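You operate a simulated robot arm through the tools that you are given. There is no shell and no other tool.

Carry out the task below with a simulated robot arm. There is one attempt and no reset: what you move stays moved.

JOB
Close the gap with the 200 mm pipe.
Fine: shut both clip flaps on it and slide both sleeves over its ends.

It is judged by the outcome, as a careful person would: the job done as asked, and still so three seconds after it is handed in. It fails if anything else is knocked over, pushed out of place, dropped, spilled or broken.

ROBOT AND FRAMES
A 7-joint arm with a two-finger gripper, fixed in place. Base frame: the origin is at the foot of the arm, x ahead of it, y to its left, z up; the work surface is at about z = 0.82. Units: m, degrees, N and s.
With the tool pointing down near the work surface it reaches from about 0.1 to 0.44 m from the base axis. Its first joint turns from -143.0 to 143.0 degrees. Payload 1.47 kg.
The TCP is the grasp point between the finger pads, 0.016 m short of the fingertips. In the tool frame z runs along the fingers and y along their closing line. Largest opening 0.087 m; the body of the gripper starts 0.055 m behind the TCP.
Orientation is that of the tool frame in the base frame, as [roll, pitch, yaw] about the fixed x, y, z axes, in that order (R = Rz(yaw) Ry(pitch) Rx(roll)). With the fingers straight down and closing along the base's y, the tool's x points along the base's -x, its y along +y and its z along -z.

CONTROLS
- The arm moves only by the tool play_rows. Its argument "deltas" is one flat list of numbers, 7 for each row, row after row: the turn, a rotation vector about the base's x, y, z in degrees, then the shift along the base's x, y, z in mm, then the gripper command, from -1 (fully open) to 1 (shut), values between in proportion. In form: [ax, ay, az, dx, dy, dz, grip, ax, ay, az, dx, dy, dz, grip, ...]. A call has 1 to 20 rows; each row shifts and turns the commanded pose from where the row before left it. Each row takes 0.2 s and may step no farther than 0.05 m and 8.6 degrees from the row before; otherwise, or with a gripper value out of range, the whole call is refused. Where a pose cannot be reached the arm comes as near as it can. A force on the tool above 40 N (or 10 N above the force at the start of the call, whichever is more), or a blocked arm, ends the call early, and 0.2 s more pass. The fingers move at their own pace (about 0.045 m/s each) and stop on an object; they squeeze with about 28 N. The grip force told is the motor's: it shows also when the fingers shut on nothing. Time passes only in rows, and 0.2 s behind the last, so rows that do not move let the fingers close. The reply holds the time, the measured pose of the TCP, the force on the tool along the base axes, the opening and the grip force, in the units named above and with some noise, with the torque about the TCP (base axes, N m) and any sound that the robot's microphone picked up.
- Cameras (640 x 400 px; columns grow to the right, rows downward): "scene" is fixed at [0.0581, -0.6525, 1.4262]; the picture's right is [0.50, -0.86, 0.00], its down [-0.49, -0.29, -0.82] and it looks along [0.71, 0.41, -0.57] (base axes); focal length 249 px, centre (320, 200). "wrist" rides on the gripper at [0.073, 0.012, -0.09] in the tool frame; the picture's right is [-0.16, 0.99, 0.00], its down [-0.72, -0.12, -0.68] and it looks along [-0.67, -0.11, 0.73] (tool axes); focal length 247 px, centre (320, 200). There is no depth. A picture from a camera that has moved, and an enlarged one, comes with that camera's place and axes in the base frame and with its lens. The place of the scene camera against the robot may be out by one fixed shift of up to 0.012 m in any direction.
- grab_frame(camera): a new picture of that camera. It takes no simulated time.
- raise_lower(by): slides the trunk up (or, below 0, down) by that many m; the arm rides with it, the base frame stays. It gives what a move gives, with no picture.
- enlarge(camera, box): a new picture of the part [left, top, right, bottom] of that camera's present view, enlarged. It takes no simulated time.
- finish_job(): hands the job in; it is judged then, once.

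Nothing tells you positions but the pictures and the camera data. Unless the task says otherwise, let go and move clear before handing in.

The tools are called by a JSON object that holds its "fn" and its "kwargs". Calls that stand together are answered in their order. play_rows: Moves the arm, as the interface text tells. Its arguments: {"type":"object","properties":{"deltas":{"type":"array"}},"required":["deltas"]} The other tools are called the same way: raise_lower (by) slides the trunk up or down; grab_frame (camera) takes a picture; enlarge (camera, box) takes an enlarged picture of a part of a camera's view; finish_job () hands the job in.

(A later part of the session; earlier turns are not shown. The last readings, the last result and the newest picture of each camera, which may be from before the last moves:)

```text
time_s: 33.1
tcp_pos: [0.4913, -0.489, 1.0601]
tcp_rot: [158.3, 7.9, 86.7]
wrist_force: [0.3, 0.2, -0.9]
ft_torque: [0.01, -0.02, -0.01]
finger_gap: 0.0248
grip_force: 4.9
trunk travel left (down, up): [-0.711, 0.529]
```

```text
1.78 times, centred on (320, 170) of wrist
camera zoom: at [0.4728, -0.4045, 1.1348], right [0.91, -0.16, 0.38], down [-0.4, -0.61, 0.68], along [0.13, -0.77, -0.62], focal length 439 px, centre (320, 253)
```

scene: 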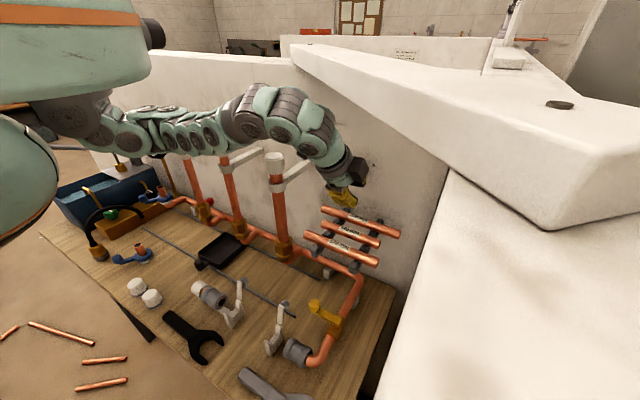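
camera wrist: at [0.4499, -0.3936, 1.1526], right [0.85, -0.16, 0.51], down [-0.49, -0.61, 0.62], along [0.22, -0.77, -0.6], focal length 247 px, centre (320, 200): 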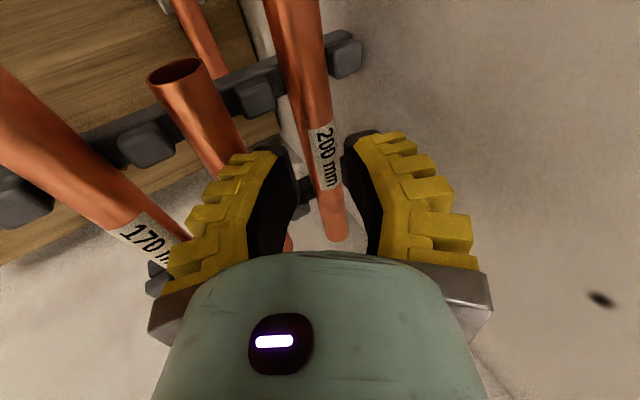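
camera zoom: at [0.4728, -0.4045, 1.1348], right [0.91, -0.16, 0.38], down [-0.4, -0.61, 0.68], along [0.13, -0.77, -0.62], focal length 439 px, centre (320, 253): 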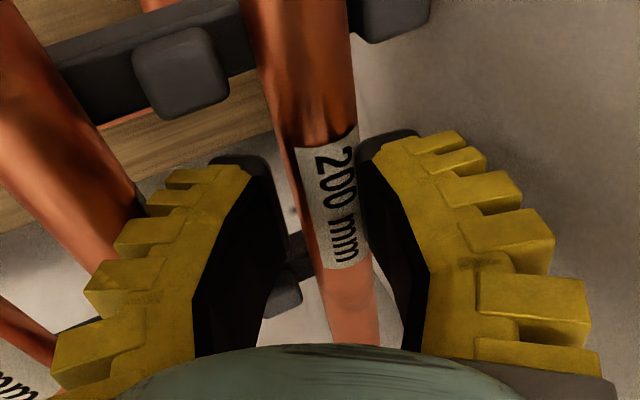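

No contact now. The pipe is about 2 mm towards the wall from the finger centre and 16 mm ahead, so I'll correct and go in.

{"fn": "play_rows", "kwargs": {"deltas": [0, 0, 0, 3.5, 0, -4, 0.58, 0, 0, 0, 2, 0, -5, 0.58, 0, 0, 0, 0, 0, 0, 0.58]}}

{"fn": "enlarge", "kwargs": {"camera": "wrist", "box": [140, 60, 500, 280]}}

```text
time_s: 33.9
tcp_pos: [0.4949, -0.4894, 1.05]
tcp_rot: [158.3, 8.1, 86.8]
wrist_force: [0.6, -0.4, -1.1]
ft_torque: [0.0, 0.03, 0.0]
finger_gap: 0.0248
grip_force: 4.9
trunk travel left (down, up): [-0.711, 0.529]
```

```text
1.78 times, centred on (320, 170) of wrist
camera zoom: at [0.4778, -0.4038, 1.1261], right [0.91, -0.16, 0.39], down [-0.4, -0.61, 0.68], along [0.13, -0.77, -0.62], focal length 439 px, centre (320, 253)
```

zoom: 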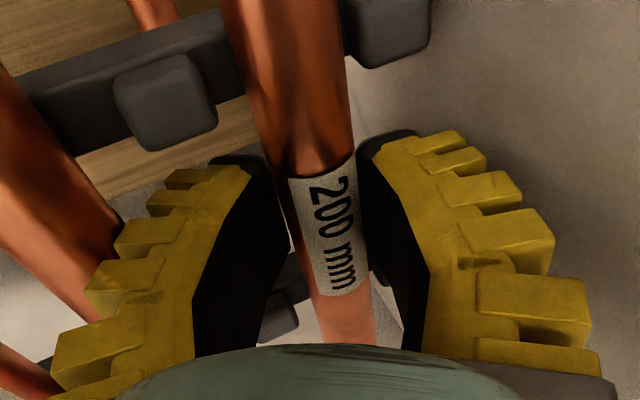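

Still contact-free and the tips are level with the pipe's axis. A few more mm in, then close.

{"fn": "play_rows", "kwargs": {"deltas": [0, 0, 0, 2, 0, 0, 0.58, 0, 0, 0, 2, 0, -4, 0.58, 0, 0, 0, 1, 0, -3, 0.58, 0, 0, 0, 0, 0, 0, 0.58]}}

{"fn": "enlarge", "kwargs": {"camera": "wrist", "box": [140, 60, 500, 280]}}

```text
time_s: 34.9
tcp_pos: [0.5026, -0.4899, 1.0424]
tcp_rot: [158.2, 8.0, 86.8]
wrist_force: [0.2, -0.8, 0.2]
ft_torque: [-0.03, -0.01, -0.02]
finger_gap: 0.0248
grip_force: 4.7
trunk travel left (down, up): [-0.711, 0.529]
```

```text
1.78 times, centred on (320, 170) of wrist
camera zoom: at [0.4829, -0.4044, 1.1186], right [0.91, -0.16, 0.39], down [-0.4, -0.61, 0.68], along [0.13, -0.77, -0.62], focal length 439 px, centre (320, 253)
```

zoom: 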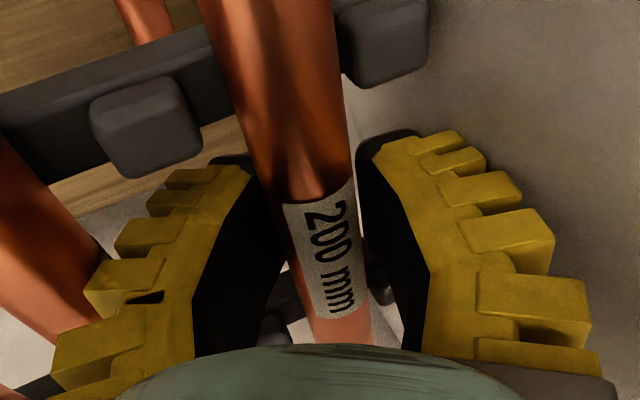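

The pipe is now between the pads and nothing is touching. Closing the gripper.

{"fn": "play_rows", "kwargs": {"deltas": [0, 0, 0, 0, 0, 0, 0.8, 0, 0, 0, 0, 0, 0, 1, 0, 0, 0, 0, 0, 0, 1, 0, 0, 0, 0, 0, 0, 1]}}

{"fn": "enlarge", "kwargs": {"camera": "wrist", "box": [140, 60, 500, 280]}}

```text
time_s: 35.9
tcp_pos: [0.5011, -0.4895, 1.0416]
tcp_rot: [158.1, 8.0, 86.8]
wrist_force: [-0.5, -0.8, 0.9]
ft_torque: [0.08, 0.0, 0.02]
finger_gap: 0.0161
grip_force: 27.9
trunk travel left (down, up): [-0.711, 0.529]
```

```text
1.78 times, centred on (320, 170) of wrist
camera zoom: at [0.4829, -0.4043, 1.1186], right [0.91, -0.16, 0.39], down [-0.4, -0.61, 0.68], along [0.13, -0.77, -0.62], focal length 439 px, centre (320, 253)
```

zoom: 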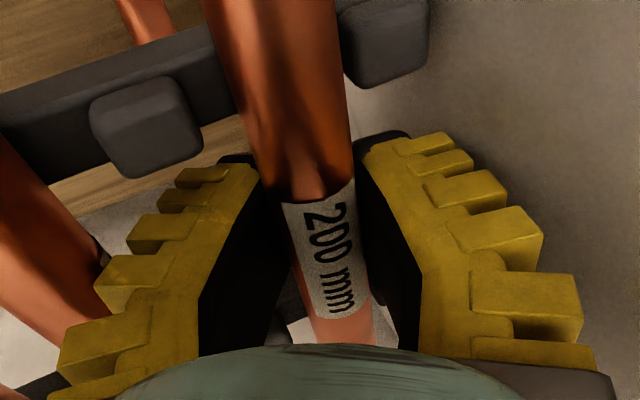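

The grip is firm at 28 N. I'll lift straight up out of the pegs, slowly.

{"fn": "play_rows", "kwargs": {"deltas": [0, 0, 0, 0, 0, 5, 1, 0, 0, 0, 0, 0, 5, 1, 0, 0, 0, 0, 0, 8, 1, 0, 0, 0, 0, 0, 8, 1, 0, 0, 0, 0, 0, 8, 1, 0, 0, 0, 0, 0, 0, 1]}}

{"fn": "grab_frame", "kwargs": {"camera": "wrist"}}

{"fn": "enlarge", "kwargs": {"camera": "scene", "box": [180, 50, 430, 260]}}

```text
time_s: 37.3
tcp_pos: [0.5007, -0.49, 1.0767]
tcp_rot: [158.3, 8.1, 86.7]
wrist_force: [0.3, -0.2, 0.0]
ft_torque: [0.0, 0.02, 0.01]
finger_gap: 0.0159
grip_force: 27.7
trunk travel left (down, up): [-0.711, 0.529]
```

```text
taken
camera wrist: at [0.4828, -0.4053, 1.1535], right [0.91, -0.16, 0.39], down [-0.4, -0.61, 0.68], along [0.13, -0.77, -0.62], focal length 247 px, centre (320, 200)
```

wrist: 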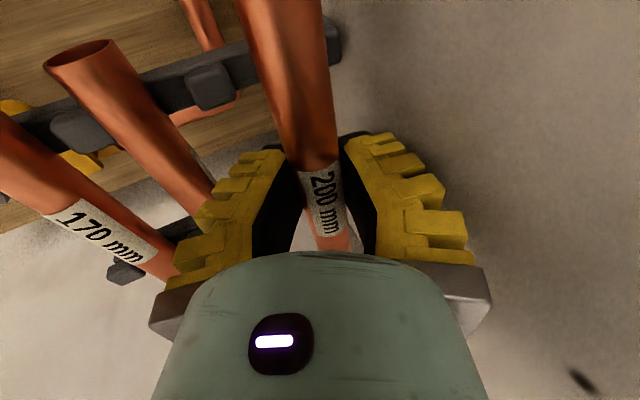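

```text
1.90 times, centred on (305, 155) of scene
camera zoom: at [0.0581, -0.6525, 1.4262], right [0.5, -0.86, 0.0], down [-0.49, -0.29, -0.82], along [0.71, 0.41, -0.57], focal length 474 px, centre (349, 286)
```

zoom: 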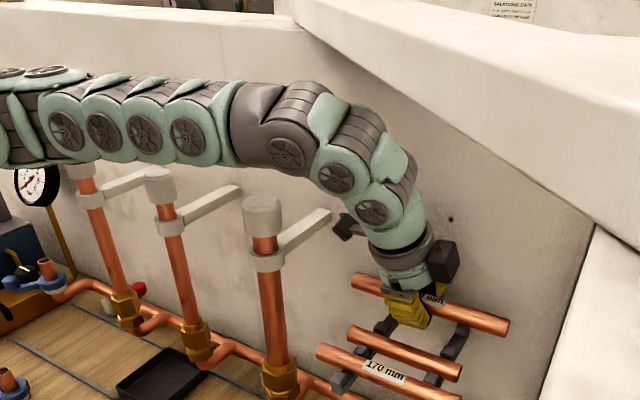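

The pipe is out of the rack, level and centred in the grip, and the other two pipes are undisturbed. I'll rise a bit more and carry it back over the rack towards the robot.

{"fn": "play_rows", "kwargs": {"deltas": [0, 0, 0, -1, 0, 12, 1, 0, 0, 0, -2, 0, 12, 1, 0, 0, 0, -10, 0, 10, 1, 0, 0, 0, -15, 0, 4, 1, 0, 0, 0, -20, 0, 2, 1, 0, 0, 0, -20, 0, 0, 1, 0, 0, 0, -20, 0, 0, 1, 0, 0, 0, -20, 1, 0, 1, 0, 0, 0, -20, 2, 0, 1, 0, 0, 0, -20, 3, 0, 1, 0, 0, 0, -20, 4, 0, 1, 0, 0, 0, -20, 5, 0, 1, 0, 0, 0, 0, 0, 0, 1]}}

{"fn": "grab_frame", "kwargs": {"camera": "wrist"}}

{"fn": "grab_frame", "kwargs": {"camera": "scene"}}

```text
time_s: 40.1
tcp_pos: [0.3134, -0.4738, 1.1159]
tcp_rot: [158.2, 8.1, 86.8]
wrist_force: [0.5, -0.6, -1.8]
ft_torque: [0.05, 0.01, 0.01]
finger_gap: 0.0157
grip_force: 27.7
trunk travel left (down, up): [-0.711, 0.529]
```

```text
taken
camera wrist: at [0.2955, -0.3879, 1.192], right [0.91, -0.16, 0.39], down [-0.4, -0.61, 0.68], along [0.13, -0.77, -0.62], focal length 247 px, centre (320, 200)
```

wrist: 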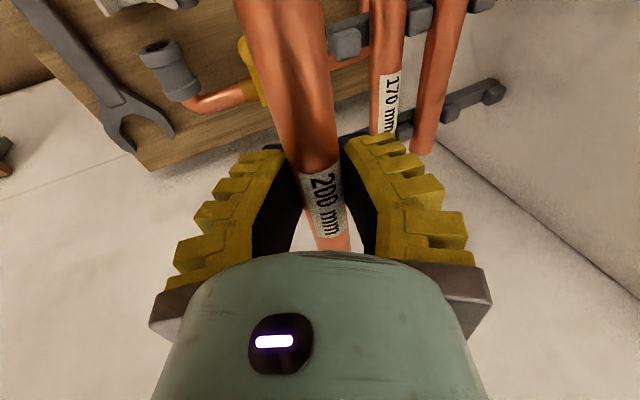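

```text
taken
```

scene: 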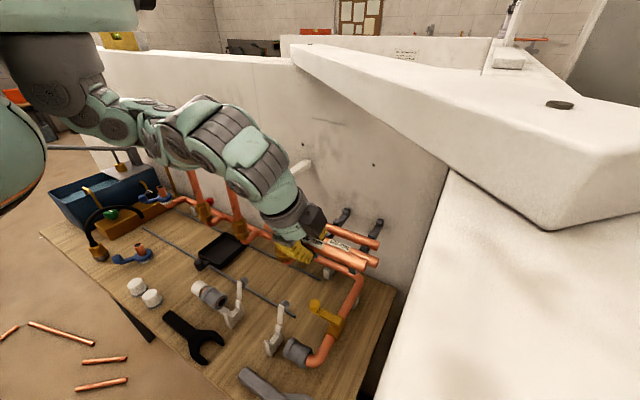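

The pipe is clear of the rack with 170 and 140 still in place. Now I need the exact geometry of the clips and sleeves, so I'll take close-ups.

{"fn": "enlarge", "kwargs": {"camera": "scene", "box": [185, 265, 265, 335]}}

{"fn": "enlarge", "kwargs": {"camera": "scene", "box": [255, 295, 335, 375]}}

{"fn": "enlarge", "kwargs": {"camera": "wrist", "box": [80, 0, 280, 140]}}

```text
5.71 times, centred on (225, 300) of scene
camera zoom: at [0.0581, -0.6525, 1.4262], right [0.5, -0.86, 0.0], down [-0.49, -0.29, -0.82], along [0.71, 0.41, -0.57], focal length 1423 px, centre (863, -371)
```

zoom: 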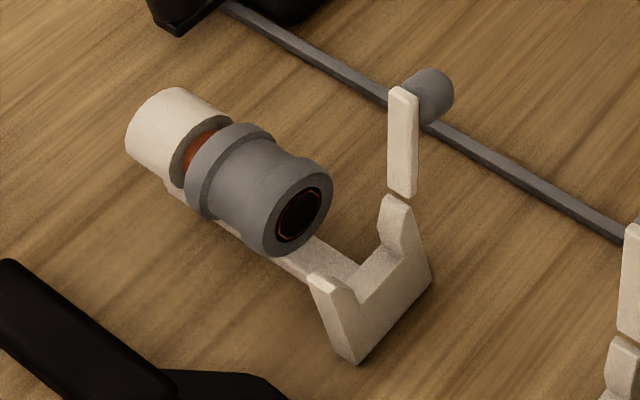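

```text
5.00 times, centred on (295, 335) of scene
camera zoom: at [0.0581, -0.6525, 1.4262], right [0.5, -0.86, 0.0], down [-0.49, -0.29, -0.82], along [0.71, 0.41, -0.57], focal length 1245 px, centre (445, -475)
```

zoom: 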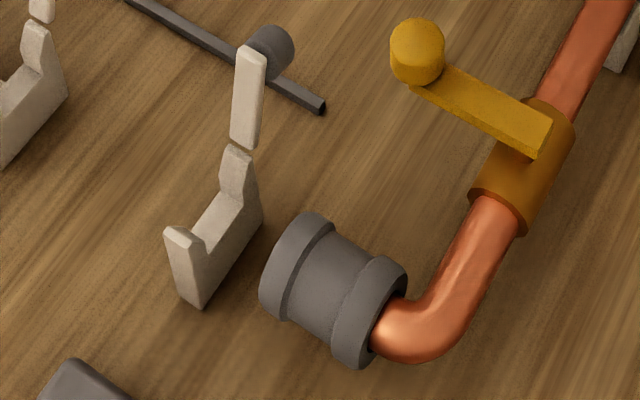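

```text
2.86 times, centred on (180, 70) of wrist
camera zoom: at [0.2955, -0.3879, 1.192], right [0.91, -0.16, 0.39], down [-0.4, -0.61, 0.68], along [0.13, -0.77, -0.62], focal length 706 px, centre (720, 571)
```

zoom: 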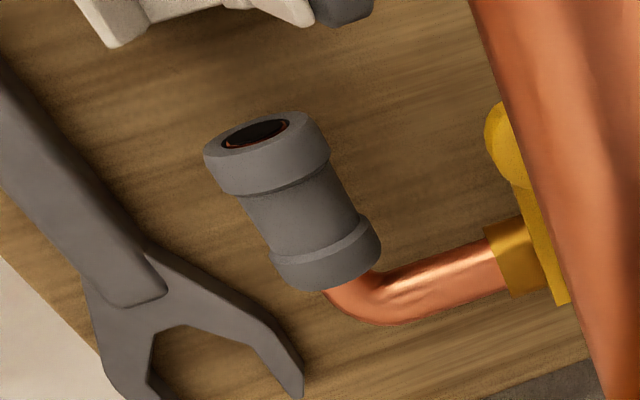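

Each clip is a U-cradle with a tall back jaw carrying an upright flap (knob at the top, on the +x side), and it shuts by swinging towards -x. To measure the left sleeve and clips accurately I'll move the held pipe back towards y -0.2 at the same height and look down the line.

{"fn": "play_rows", "kwargs": {"deltas": [0, 0, 0, -8, 20, 0, 1, 0, 0, 0, -8, 20, 0, 1, 0, 0, 0, -8, 20, 0, 1, 0, 0, 0, -8, 20, 0, 1, 0, 0, 0, -8, 20, 0, 1, 0, 0, 0, -8, 20, 0, 1, 0, 0, 0, -8, 20, 0, 1, 0, 0, 0, -4, 20, 0, 1, 0, 0, 0, 0, 20, 0, 1, 0, 0, 0, 0, 20, 0, 1, 0, 0, 0, 0, 20, 0, 1, 0, 0, 0, 0, 20, 0, 1, 0, 0, 0, 0, 0, 0, 1]}}

{"fn": "grab_frame", "kwargs": {"camera": "wrist"}}

{"fn": "grab_frame", "kwargs": {"camera": "scene"}}

```text
time_s: 42.9
tcp_pos: [0.3138, -0.3339, 1.1017]
tcp_rot: [158.2, 8.0, 86.7]
wrist_force: [0.3, 0.5, -1.2]
ft_torque: [0.0, 0.01, -0.01]
finger_gap: 0.0155
grip_force: 27.5
out of reach, approached as far as the arm can: row 1, 2, 3, 4, 5, 6, 7
trunk travel left (down, up): [-0.711, 0.529]
```

```text
taken
camera wrist: at [0.2956, -0.2497, 1.1777], right [0.91, -0.16, 0.39], down [-0.4, -0.61, 0.68], along [0.13, -0.77, -0.62], focal length 247 px, centre (320, 200)
```

wrist: 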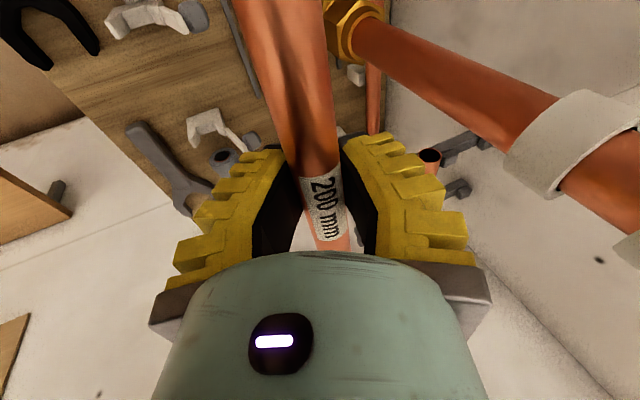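

```text
taken
```

scene: 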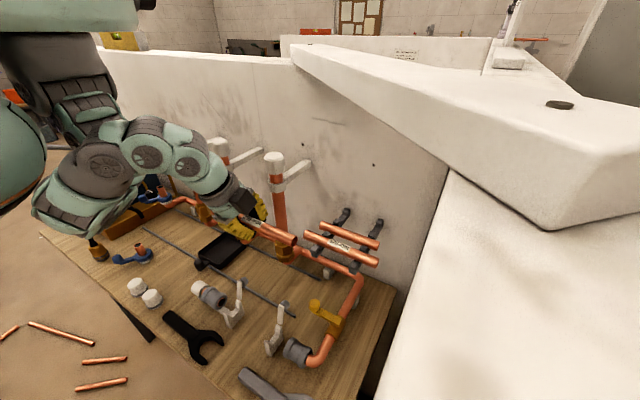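

The arm can't fold in closer with the trunk this low, so I'll raise the trunk 0.2 m (the area above is free here) and then reach down with the arm.

{"fn": "raise_lower", "kwargs": {"by": 0.2}}

{"fn": "play_rows", "kwargs": {"deltas": [0, 0, 0, -15, 10, -20, 1, 0, 0, 0, -15, 10, -20, 1, 0, 0, 0, -15, 10, -20, 1, 0, 0, 0, -15, 10, -20, 1, 0, 0, 0, -4, 10, -20, 1, 0, 0, 0, 0, 10, -20, 1, 0, 0, 0, 0, 10, -20, 1, 0, 0, 0, 0, 10, -20, 1, 0, 0, 0, 0, 10, -20, 1, 0, 0, 0, 0, 10, -20, 1, 0, 0, 0, 0, 0, 0, 1]}}

{"fn": "grab_frame", "kwargs": {"camera": "wrist"}}

{"fn": "grab_frame", "kwargs": {"camera": "scene"}}

```text
time_s: 45.1
tcp_pos: [0.3143, -0.3352, 1.3026]
tcp_rot: [158.3, 8.1, 86.8]
wrist_force: [0.7, 0.2, -1.7]
ft_torque: [0.0, -0.03, -0.02]
finger_gap: 0.0156
grip_force: 27.7
trunk travel left (down, up): [-0.911, 0.329]
```

```text
time_s: 47.5
tcp_pos: [0.251, -0.2352, 1.1008]
tcp_rot: [158.2, 8.0, 86.8]
wrist_force: [-0.6, -0.1, -1.0]
ft_torque: [0.01, 0.0, 0.02]
finger_gap: 0.0156
grip_force: 27.7
trunk travel left (down, up): [-0.911, 0.329]
```

```text
taken
camera wrist: at [0.2325, -0.1499, 1.1771], right [0.91, -0.16, 0.38], down [-0.39, -0.61, 0.68], along [0.13, -0.77, -0.62], focal length 247 px, centre (320, 200)
```

wrist: 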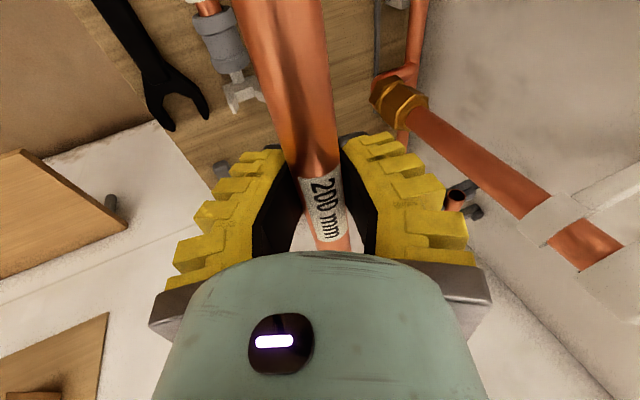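

```text
taken
```

scene: 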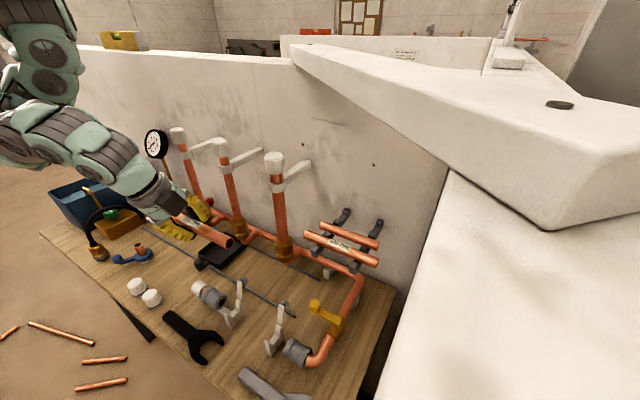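

Good reach now. I'll take zooms of the left sleeve and clip from here and from a second position to triangulate.

{"fn": "enlarge", "kwargs": {"camera": "wrist", "box": [160, 0, 300, 120]}}

{"fn": "play_rows", "kwargs": {"deltas": [0, 0, 0, 0, 20, 0, 1, 0, 0, 0, 0, 20, 0, 1, 0, 0, 0, 0, 20, 0, 1, 0, 0, 0, 0, 20, 0, 1, 0, 0, 0, 0, 0, 0, 1]}}

{"fn": "grab_frame", "kwargs": {"camera": "wrist"}}

{"fn": "enlarge", "kwargs": {"camera": "wrist", "box": [140, 20, 300, 170]}}

```text
3.33 times, centred on (230, 60) of wrist
camera zoom: at [0.2325, -0.1499, 1.1771], right [0.91, -0.16, 0.38], down [-0.39, -0.61, 0.68], along [0.13, -0.77, -0.62], focal length 823 px, centre (620, 667)
```

zoom: 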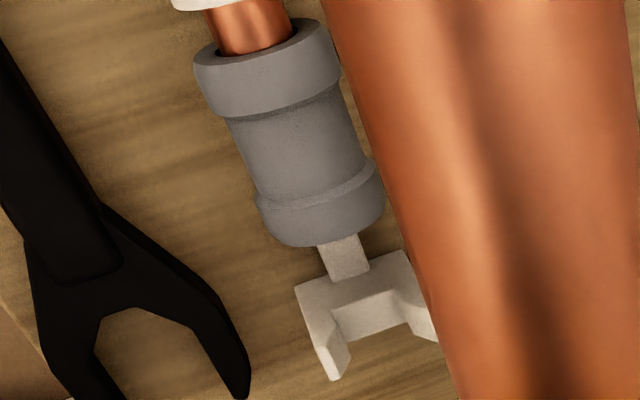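

```text
time_s: 48.7
tcp_pos: [0.2464, -0.1644, 1.0896]
tcp_rot: [158.1, 8.1, 86.8]
wrist_force: [0.1, 0.3, -0.4]
ft_torque: [0.0, 0.02, 0.0]
finger_gap: 0.0156
grip_force: 27.2
out of reach, approached as far as the arm can: row 3, 4
trunk travel left (down, up): [-0.911, 0.329]
```

```text
taken
camera wrist: at [0.2279, -0.0798, 1.1657], right [0.91, -0.16, 0.39], down [-0.4, -0.61, 0.68], along [0.13, -0.77, -0.62], focal length 247 px, centre (320, 200)
```

wrist: 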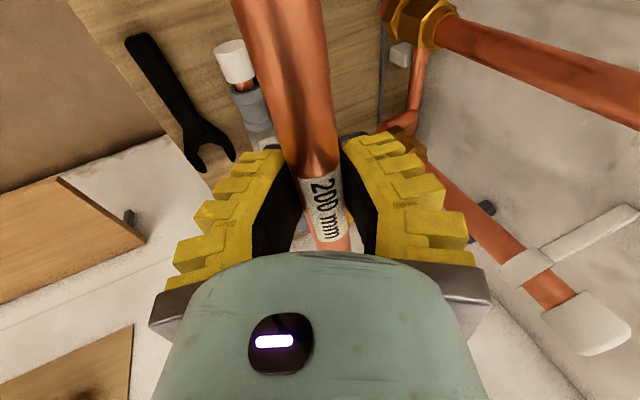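

```text
2.67 times, centred on (220, 95) of wrist
camera zoom: at [0.2279, -0.0798, 1.1657], right [0.91, -0.16, 0.39], down [-0.4, -0.61, 0.68], along [0.13, -0.77, -0.62], focal length 659 px, centre (587, 480)
```

zoom: 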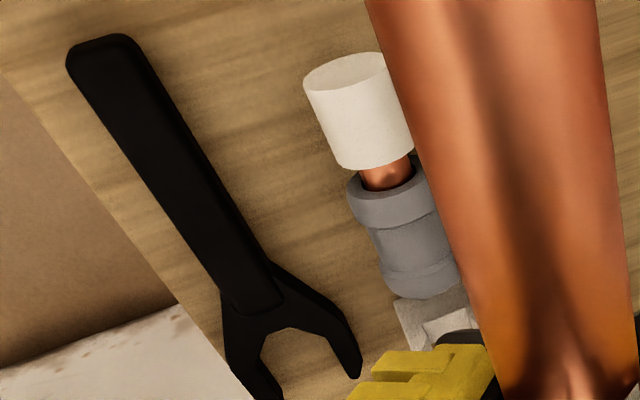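

Triangulation puts the stub axis at x ≈ 0.239, z ≈ 0.868, with sleeve faces at y ≈ -0.252 and -0.460 and clips near y -0.29 and -0.43. The flap tops are at about z 0.93, x 0.27. I'll bring the pipe over the gap centre at z ≈ 1.0.

{"fn": "play_rows", "kwargs": {"deltas": [0, 0, 0, 0, -20, 0, 1, 0, 0, 0, 0, -20, 0, 1, 0, 0, 0, 0, -20, 0, 1, 0, 0, 0, -1, -20, 0, 1, 0, 0, 0, -1, -20, 0, 1, 0, 0, 0, -1, -20, 0, 1, 0, 0, 0, -1, -20, -10, 1, 0, 0, 0, -1, -20, -20, 1, 0, 0, 0, -1, -15, -20, 1, 0, 0, 0, 0, -7, -20, 1, 0, 0, 0, 0, 0, -15, 1, 0, 0, 0, 0, 0, 0, 1]}}

{"fn": "grab_frame", "kwargs": {"camera": "wrist"}}

{"fn": "grab_frame", "kwargs": {"camera": "scene"}}

{"fn": "enlarge", "kwargs": {"camera": "scene", "box": [170, 230, 350, 380]}}

```text
time_s: 51.3
tcp_pos: [0.2395, -0.3486, 1.005]
tcp_rot: [158.2, 8.0, 86.7]
wrist_force: [0.2, -0.3, -0.4]
ft_torque: [-0.01, -0.02, 0.0]
finger_gap: 0.0155
grip_force: 28.2
trunk travel left (down, up): [-0.911, 0.329]
```

```text
taken
camera wrist: at [0.2212, -0.2626, 1.0809], right [0.91, -0.16, 0.39], down [-0.4, -0.61, 0.68], along [0.13, -0.77, -0.62], focal length 247 px, centre (320, 200)
```

wrist: 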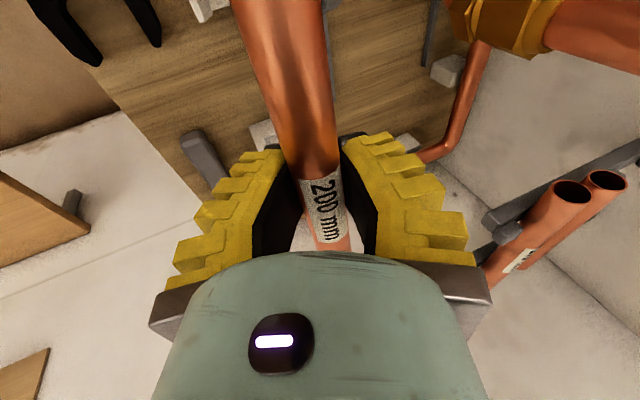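

```text
taken
```

scene: 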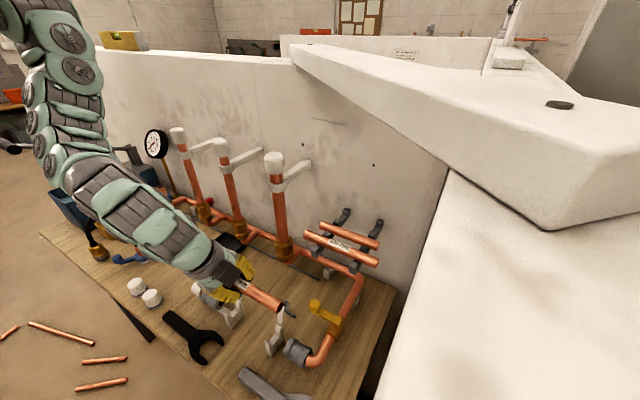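

```text
2.67 times, centred on (260, 305) of scene
camera zoom: at [0.0581, -0.6525, 1.4262], right [0.5, -0.86, 0.0], down [-0.49, -0.29, -0.82], along [0.71, 0.41, -0.57], focal length 664 px, centre (480, -80)
```

zoom: 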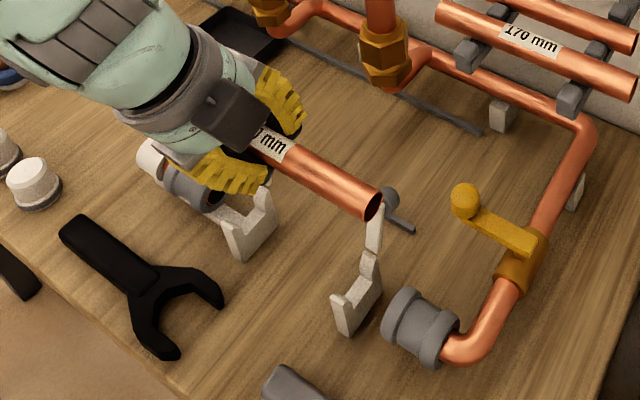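

The pipe hangs over the gap. My two estimates for the y-centre differ by several mm, so I'll go lower (still above the jaws) and compare the pipe ends directly against the sleeve faces.

{"fn": "play_rows", "kwargs": {"deltas": [0, 0, 0, 0, 0, -20, 1, 0, 0, 0, 0, 0, -20, 1, 0, 0, 0, 0, 0, -20, 1, 0, 0, 0, 0, 0, -15, 1, 0, 0, 0, 0, 0, 0, 1]}}

{"fn": "enlarge", "kwargs": {"camera": "scene", "box": [170, 250, 350, 380]}}

{"fn": "enlarge", "kwargs": {"camera": "scene", "box": [260, 290, 340, 370]}}

{"fn": "grab_frame", "kwargs": {"camera": "wrist"}}

```text
time_s: 52.5
tcp_pos: [0.237, -0.3486, 0.9273]
tcp_rot: [158.2, 8.0, 86.9]
wrist_force: [0.1, 0.3, -1.0]
ft_torque: [0.03, 0.02, 0.0]
finger_gap: 0.0153
grip_force: 27.7
trunk travel left (down, up): [-0.911, 0.329]
```

```text
3.08 times, centred on (260, 315) of scene
camera zoom: at [0.0581, -0.6525, 1.4262], right [0.5, -0.86, 0.0], down [-0.49, -0.29, -0.82], along [0.71, 0.41, -0.57], focal length 766 px, centre (505, -154)
```

zoom: 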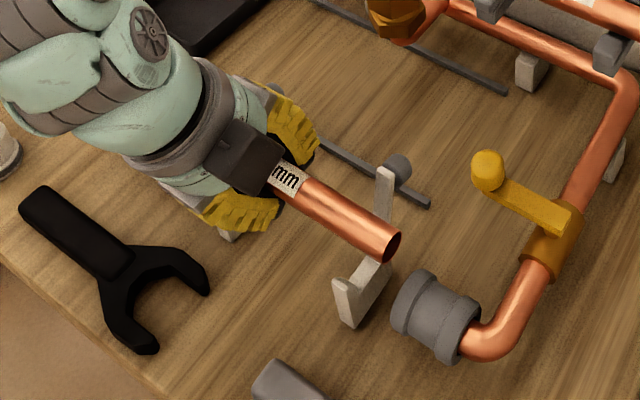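

```text
5.00 times, centred on (300, 330) of scene
camera zoom: at [0.0581, -0.6525, 1.4262], right [0.5, -0.86, 0.0], down [-0.49, -0.29, -0.82], along [0.71, 0.41, -0.57], focal length 1245 px, centre (420, -450)
```

zoom: 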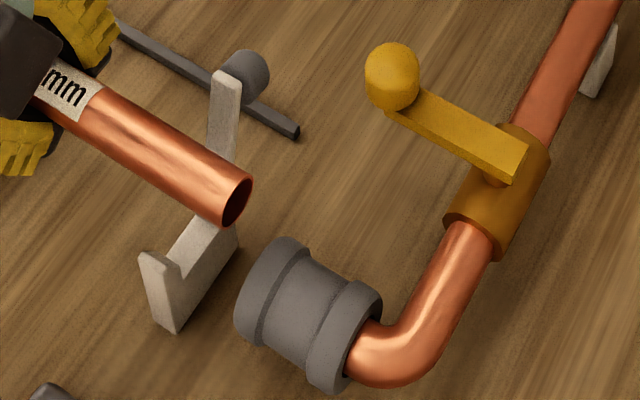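

```text
taken
camera wrist: at [0.2198, -0.2633, 1.0042], right [0.91, -0.15, 0.38], down [-0.39, -0.61, 0.68], along [0.13, -0.77, -0.62], focal length 247 px, centre (320, 200)
```

wrist: 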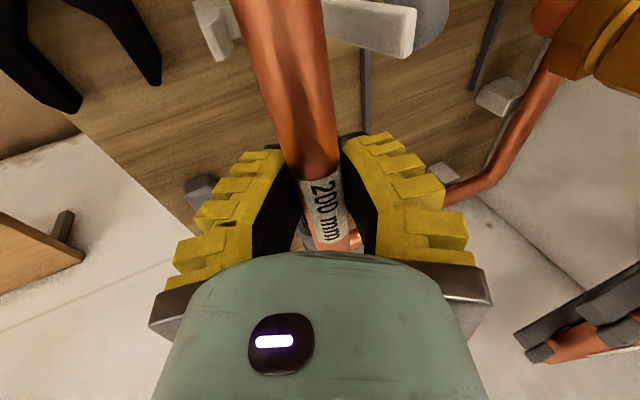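

From the scene the pipe end is 5–8 mm short of the right sleeve face, so it needs a small shift towards -y. I'll shift 4 mm, lower to just above the jaws and re-check.

{"fn": "play_rows", "kwargs": {"deltas": [0, 0, 0, 0, -4, -12, 1, 0, 0, 0, 0, 0, -12, 1, 0, 0, 0, 0, 0, -8, 1, 0, 0, 0, 0, 0, 0, 1]}}

{"fn": "enlarge", "kwargs": {"camera": "scene", "box": [260, 310, 320, 370]}}

{"fn": "enlarge", "kwargs": {"camera": "scene", "box": [180, 260, 260, 340]}}

{"fn": "grab_frame", "kwargs": {"camera": "wrist"}}

```text
time_s: 53.5
tcp_pos: [0.2367, -0.3405, 0.918]
tcp_rot: [158.2, 8.0, 86.8]
wrist_force: [0.0, -0.4, -0.9]
ft_torque: [0.01, -0.01, -0.03]
finger_gap: 0.0153
grip_force: 27.7
out of reach, approached as far as the arm can: row 1, 2, 3
trunk travel left (down, up): [-0.911, 0.329]
```

```text
6.67 times, centred on (290, 340) of scene
camera zoom: at [0.0581, -0.6525, 1.4262], right [0.5, -0.86, 0.0], down [-0.49, -0.29, -0.82], along [0.71, 0.41, -0.57], focal length 1660 px, centre (520, -733)
```

zoom: 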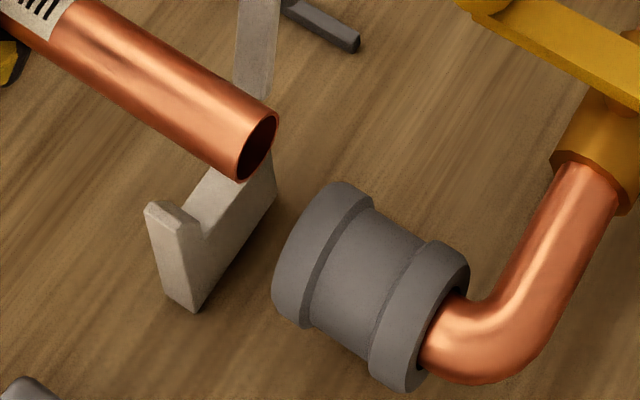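

```text
5.00 times, centred on (220, 300) of scene
camera zoom: at [0.0581, -0.6525, 1.4262], right [0.5, -0.86, 0.0], down [-0.49, -0.29, -0.82], along [0.71, 0.41, -0.57], focal length 1245 px, centre (820, -300)
```

zoom: 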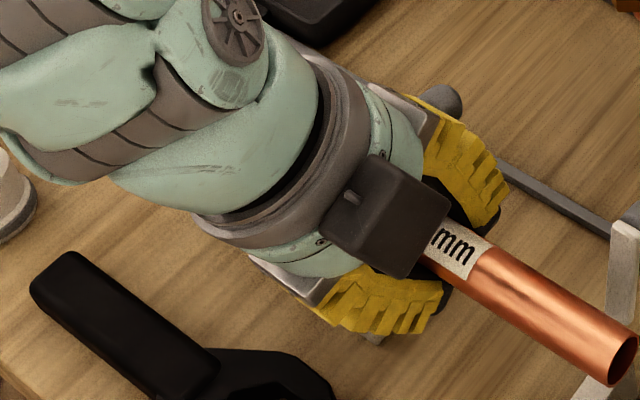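

```text
taken
camera wrist: at [0.2184, -0.2563, 0.994], right [0.91, -0.16, 0.38], down [-0.39, -0.61, 0.68], along [0.13, -0.77, -0.62], focal length 247 px, centre (320, 200)
```

wrist: 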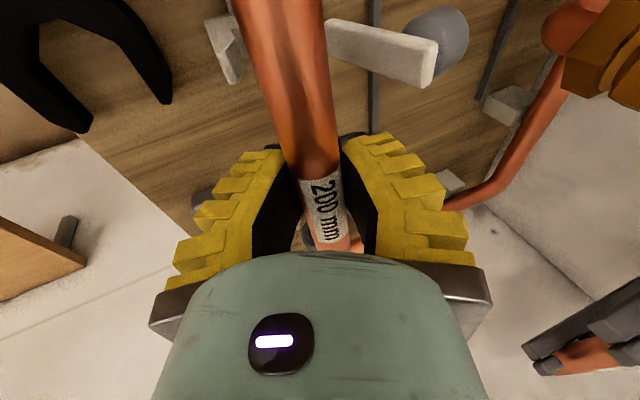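

The arm is at its downward limit for this trunk height. I'll raise the hand, drop the trunk by 0.1 m, then continue with more margin.

{"fn": "play_rows", "kwargs": {"deltas": [0, 0, 0, 0, 0, 20, 1, 0, 0, 0, 0, -4, 20, 1, 0, 0, 0, 0, -4, 20, 1, 0, 0, 0, 0, -4, 20, 1, 0, 0, 0, 0, 0, 20, 1, 0, 0, 0, 0, 0, 0, 1]}}

{"fn": "raise_lower", "kwargs": {"by": -0.1}}

{"fn": "grab_frame", "kwargs": {"camera": "scene"}}

```text
time_s: 54.9
tcp_pos: [0.2381, -0.3527, 1.0193]
tcp_rot: [158.2, 8.0, 86.8]
wrist_force: [0.1, -0.6, -1.1]
ft_torque: [0.0, -0.02, 0.0]
finger_gap: 0.0154
grip_force: 28.4
trunk travel left (down, up): [-0.911, 0.329]
```

```text
time_s: 56.2
tcp_pos: [0.2391, -0.3524, 0.9181]
tcp_rot: [158.2, 7.9, 86.8]
wrist_force: [0.9, 0.6, -0.8]
ft_torque: [0.01, 0.02, 0.04]
finger_gap: 0.0156
grip_force: 27.8
trunk travel left (down, up): [-0.811, 0.429]
```

```text
taken
```

scene: 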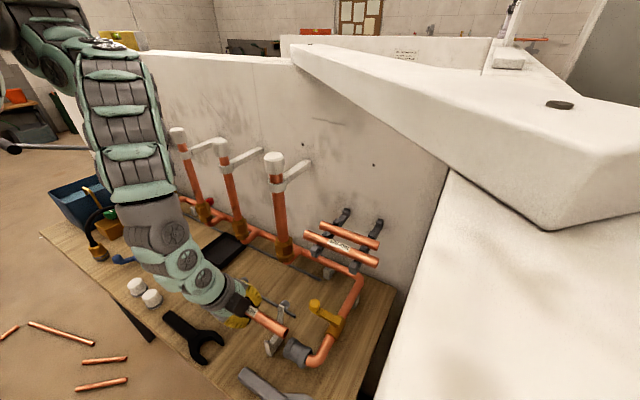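

Good configuration now. Continuing down to just above the jaws.

{"fn": "play_rows", "kwargs": {"deltas": [0, 0, 0, 0, 0, -12, 1, 0, 0, 0, 0, 0, -12, 1, 0, 0, 0, 0, 0, 0, 1]}}

{"fn": "enlarge", "kwargs": {"camera": "scene", "box": [260, 310, 320, 370]}}

{"fn": "enlarge", "kwargs": {"camera": "scene", "box": [180, 260, 260, 340]}}

{"fn": "enlarge", "kwargs": {"camera": "wrist", "box": [160, 0, 480, 200]}}

```text
time_s: 57.0
tcp_pos: [0.2395, -0.3523, 0.8937]
tcp_rot: [158.1, 8.0, 86.7]
wrist_force: [-0.5, 0.1, -1.3]
ft_torque: [-0.01, -0.01, 0.05]
finger_gap: 0.0152
grip_force: 28.1
trunk travel left (down, up): [-0.811, 0.429]
```

```text
6.67 times, centred on (290, 340) of scene
camera zoom: at [0.0581, -0.6525, 1.4262], right [0.5, -0.86, 0.0], down [-0.49, -0.29, -0.82], along [0.71, 0.41, -0.57], focal length 1660 px, centre (520, -733)
```

zoom: 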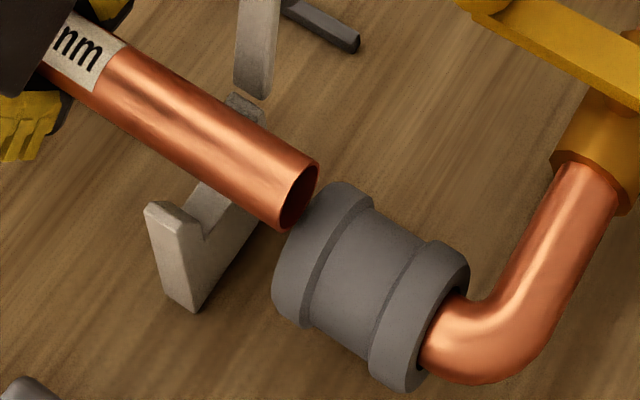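

```text
5.00 times, centred on (220, 300) of scene
camera zoom: at [0.0581, -0.6525, 1.4262], right [0.5, -0.86, 0.0], down [-0.49, -0.29, -0.82], along [0.71, 0.41, -0.57], focal length 1245 px, centre (820, -300)
```

zoom: 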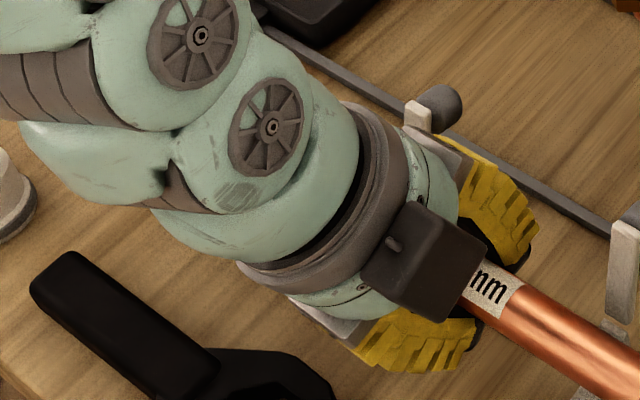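

```text
2.00 times, centred on (320, 100) of wrist
camera zoom: at [0.2211, -0.2675, 0.97], right [0.91, -0.16, 0.39], down [-0.4, -0.61, 0.68], along [0.13, -0.77, -0.62], focal length 494 px, centre (320, 400)
```

zoom: 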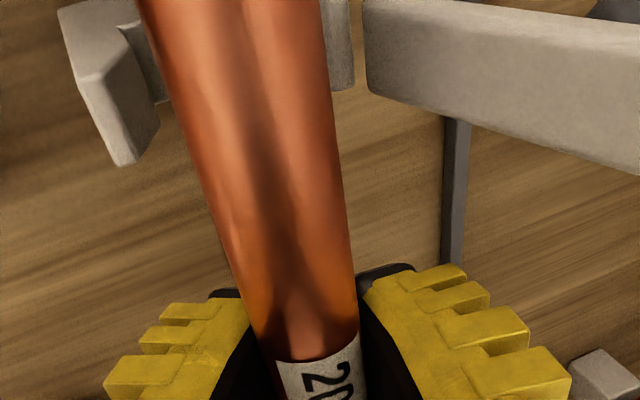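

The pipe end lines up with the sleeve face with about 2 mm clearance at each end after a +1 mm shift in y. I'll descend slowly into the cradles and watch the forces.

{"fn": "play_rows", "kwargs": {"deltas": [0, 0, 0, -0.7, 1, -4, 1, 0, 0, 0, 0, 0, -4, 1, 0, 0, 0, 0, 0, -4, 1, 0, 0, 0, 0, 0, 0, 1]}}

{"fn": "enlarge", "kwargs": {"camera": "scene", "box": [260, 310, 320, 370]}}

{"fn": "enlarge", "kwargs": {"camera": "wrist", "box": [160, 0, 480, 200]}}

```text
time_s: 58.0
tcp_pos: [0.2385, -0.352, 0.8819]
tcp_rot: [158.2, 7.9, 86.8]
wrist_force: [0.1, -0.7, -1.8]
ft_torque: [0.02, -0.02, 0.03]
finger_gap: 0.0153
grip_force: 27.9
trunk travel left (down, up): [-0.811, 0.429]
```

```text
6.67 times, centred on (290, 340) of scene
camera zoom: at [0.0581, -0.6525, 1.4262], right [0.5, -0.86, 0.0], down [-0.49, -0.29, -0.82], along [0.71, 0.41, -0.57], focal length 1660 px, centre (520, -733)
```

zoom: 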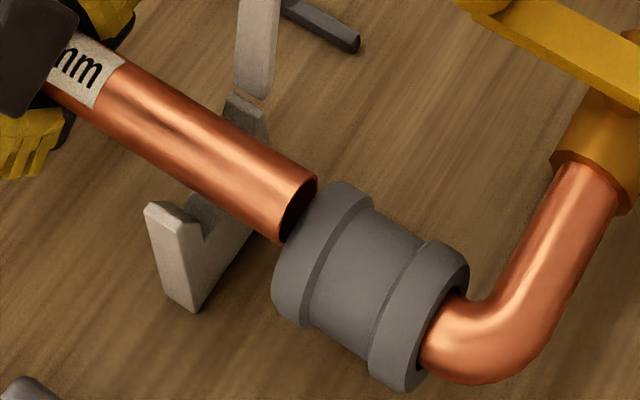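

```text
2.00 times, centred on (320, 100) of wrist
camera zoom: at [0.2209, -0.2665, 0.9584], right [0.91, -0.16, 0.39], down [-0.4, -0.61, 0.68], along [0.13, -0.77, -0.62], focal length 494 px, centre (320, 400)
```

zoom: 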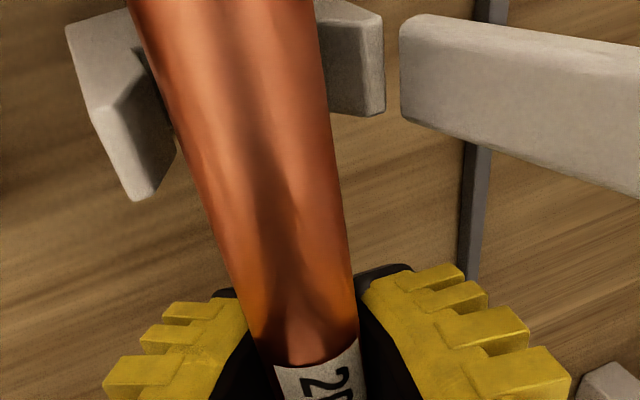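

The pipe is entering between the jaws, well centred. Continuing down in small steps.

{"fn": "play_rows", "kwargs": {"deltas": [0, 0, 0, 0, 0, -3, 1, 0, 0, 0, 0, 0, -3, 1, 0, 0, 0, 0, 0, -3, 1, 0, 0, 0, 0, 0, 0, 1]}}

{"fn": "enlarge", "kwargs": {"camera": "scene", "box": [260, 310, 320, 370]}}

{"fn": "enlarge", "kwargs": {"camera": "wrist", "box": [160, 0, 480, 200]}}

```text
time_s: 59.0
tcp_pos: [0.2385, -0.352, 0.8735]
tcp_rot: [158.2, 8.0, 86.6]
wrist_force: [-0.9, 1.8, -0.9]
ft_torque: [0.06, -0.02, -0.07]
finger_gap: 0.0155
grip_force: 28.4
trunk travel left (down, up): [-0.811, 0.429]
```

```text
6.67 times, centred on (290, 340) of scene
camera zoom: at [0.0581, -0.6525, 1.4262], right [0.5, -0.86, 0.0], down [-0.49, -0.29, -0.82], along [0.71, 0.41, -0.57], focal length 1660 px, centre (520, -733)
```

zoom: 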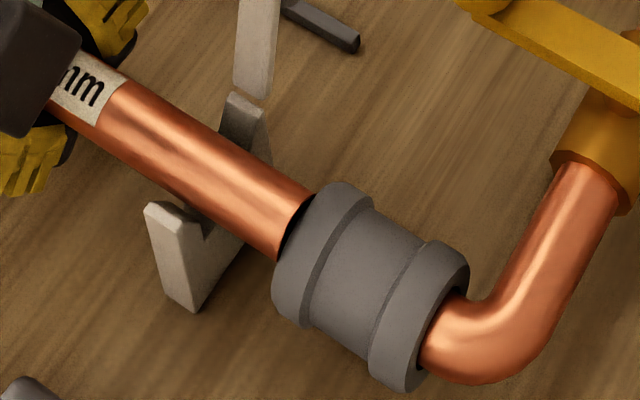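

```text
2.00 times, centred on (320, 100) of wrist
camera zoom: at [0.2199, -0.2671, 0.9498], right [0.91, -0.16, 0.38], down [-0.4, -0.61, 0.68], along [0.13, -0.77, -0.62], focal length 494 px, centre (320, 400)
```

zoom: 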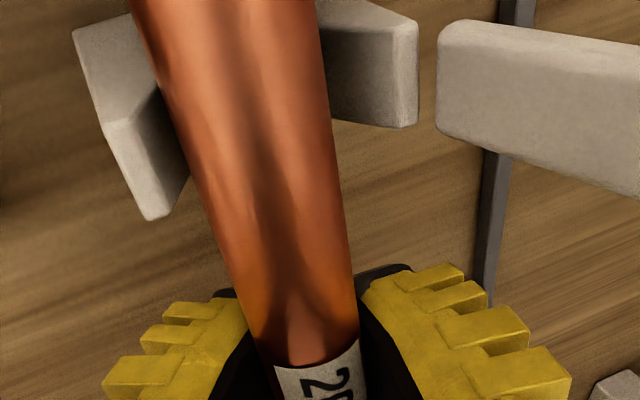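

A light y-force suggests the right end is brushing the sleeve. I'll ease it +0.7 mm in y and continue.

{"fn": "play_rows", "kwargs": {"deltas": [0, 0, 0, 0, 0.7, -1, 1, 0, 0, 0, 0, 0, -2, 1, 0, 0, 0, 0, 0, -2, 1, 0, 0, 0, 0, 0, 0, 1]}}

{"fn": "enlarge", "kwargs": {"camera": "scene", "box": [260, 310, 320, 370]}}

```text
time_s: 60.0
tcp_pos: [0.2387, -0.3512, 0.8672]
tcp_rot: [158.2, 7.9, 86.8]
wrist_force: [0.9, 0.3, -1.2]
ft_torque: [-0.02, -0.01, -0.04]
finger_gap: 0.0151
grip_force: 27.9
trunk travel left (down, up): [-0.811, 0.429]
```

```text
6.67 times, centred on (290, 340) of scene
camera zoom: at [0.0581, -0.6525, 1.4262], right [0.5, -0.86, 0.0], down [-0.49, -0.29, -0.82], along [0.71, 0.41, -0.57], focal length 1660 px, centre (520, -733)
```

zoom: 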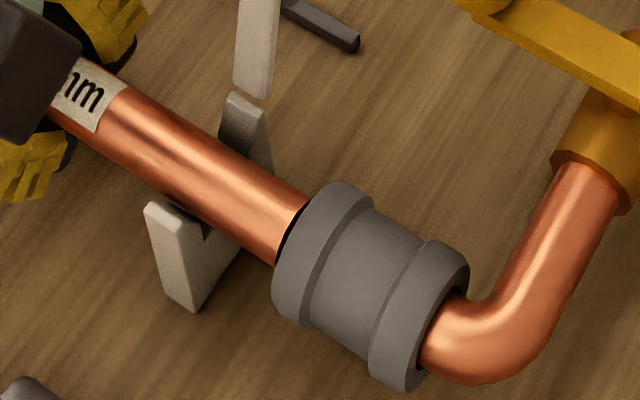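

Still no contact, so a few more mm down.

{"fn": "play_rows", "kwargs": {"deltas": [0, 0, 0, 0, 0, -2, 1, 0, 0, 0, 0, 0, -2, 1, 0, 0, 0, 0, 0, 0, 1]}}

{"fn": "enlarge", "kwargs": {"camera": "scene", "box": [260, 310, 320, 370]}}

{"fn": "enlarge", "kwargs": {"camera": "wrist", "box": [160, 0, 480, 200]}}

```text
time_s: 60.8
tcp_pos: [0.2378, -0.3513, 0.8646]
tcp_rot: [158.2, 8.0, 86.6]
wrist_force: [0.4, 0.1, -0.7]
ft_torque: [-0.03, 0.0, 0.0]
finger_gap: 0.0059
grip_force: 27.8
trunk travel left (down, up): [-0.811, 0.429]
```

```text
6.67 times, centred on (290, 340) of scene
camera zoom: at [0.0581, -0.6525, 1.4262], right [0.5, -0.86, 0.0], down [-0.49, -0.29, -0.82], along [0.71, 0.41, -0.57], focal length 1660 px, centre (520, -733)
```

zoom: 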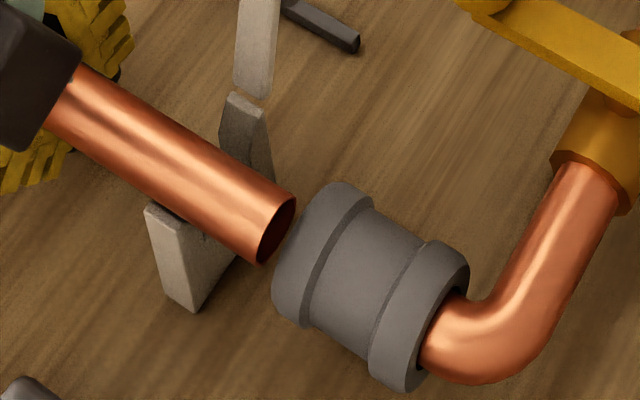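

```text
2.00 times, centred on (320, 100) of wrist
camera zoom: at [0.2194, -0.2658, 0.9412], right [0.91, -0.16, 0.39], down [-0.4, -0.61, 0.68], along [0.13, -0.77, -0.62], focal length 494 px, centre (320, 400)
```

zoom: 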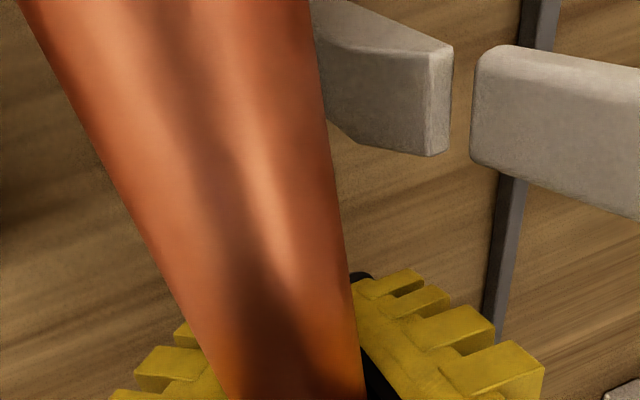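

The pipe slipped up between the fingers: the gap dropped to 6 mm and the pipe now sits nearer the palm, about 2 cm up the fingers. I'll look carefully before doing anything.

{"fn": "grab_frame", "kwargs": {"camera": "wrist"}}

{"fn": "enlarge", "kwargs": {"camera": "scene", "box": [190, 260, 320, 370]}}

```text
taken
camera wrist: at [0.2194, -0.2658, 0.9412], right [0.91, -0.16, 0.39], down [-0.4, -0.61, 0.68], along [0.13, -0.77, -0.62], focal length 247 px, centre (320, 200)
```

wrist: 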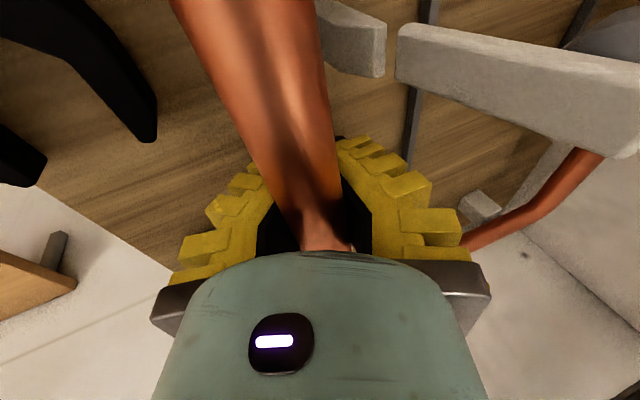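

```text
3.64 times, centred on (255, 315) of scene
camera zoom: at [0.0581, -0.6525, 1.4262], right [0.5, -0.86, 0.0], down [-0.49, -0.29, -0.82], along [0.71, 0.41, -0.57], focal length 906 px, centre (556, -218)
```

zoom: 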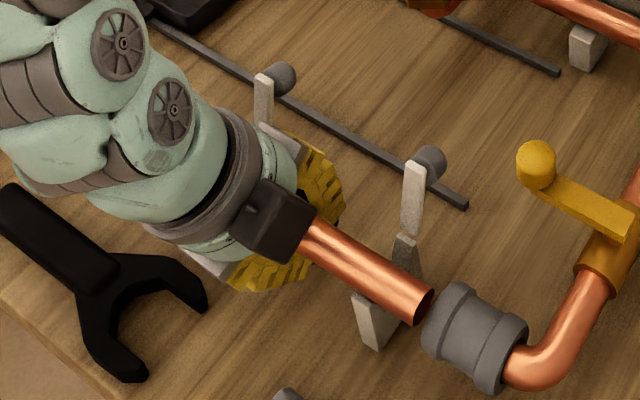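

The pipe is caged above the closed pads and still parallel to the line, sitting slightly too far towards the robot (x ≈ 0.231) and about 17 mm high. I'll lift a touch, shift +x, then lower it again. The fingertips still have clearance to the bench.

{"fn": "play_rows", "kwargs": {"deltas": [0, 0, 0, 0, 0, 4, 1, 0, 0, 0, 0, 0, 4, 1, 0, 0, 0, 4, -1.5, 0, 1, 0, 0, 0, 4, -1.5, 0, 1, 0, 0, 0, 0, 0, 0, 1]}}

{"fn": "enlarge", "kwargs": {"camera": "scene", "box": [260, 310, 320, 370]}}

{"fn": "grab_frame", "kwargs": {"camera": "wrist"}}

```text
time_s: 62.0
tcp_pos: [0.2468, -0.3535, 0.8722]
tcp_rot: [158.2, 8.0, 86.7]
wrist_force: [0.6, 0.0, -0.8]
ft_torque: [0.03, -0.02, -0.04]
finger_gap: 0.0058
grip_force: 27.9
trunk travel left (down, up): [-0.811, 0.429]
```

```text
6.67 times, centred on (290, 340) of scene
camera zoom: at [0.0581, -0.6525, 1.4262], right [0.5, -0.86, 0.0], down [-0.49, -0.29, -0.82], along [0.71, 0.41, -0.57], focal length 1660 px, centre (520, -733)
```

zoom: 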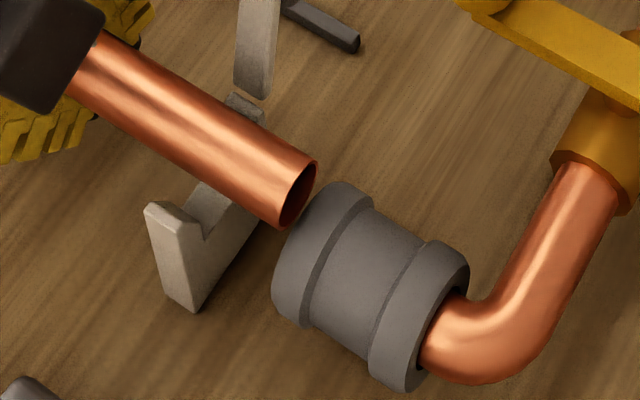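

```text
taken
camera wrist: at [0.2289, -0.2681, 0.9489], right [0.91, -0.16, 0.39], down [-0.4, -0.61, 0.68], along [0.13, -0.77, -0.62], focal length 247 px, centre (320, 200)
```

wrist: 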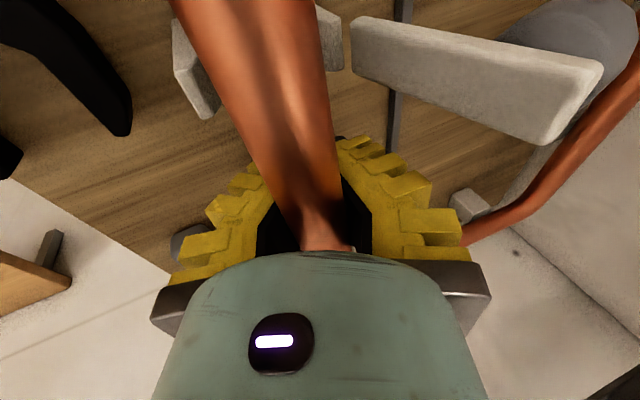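

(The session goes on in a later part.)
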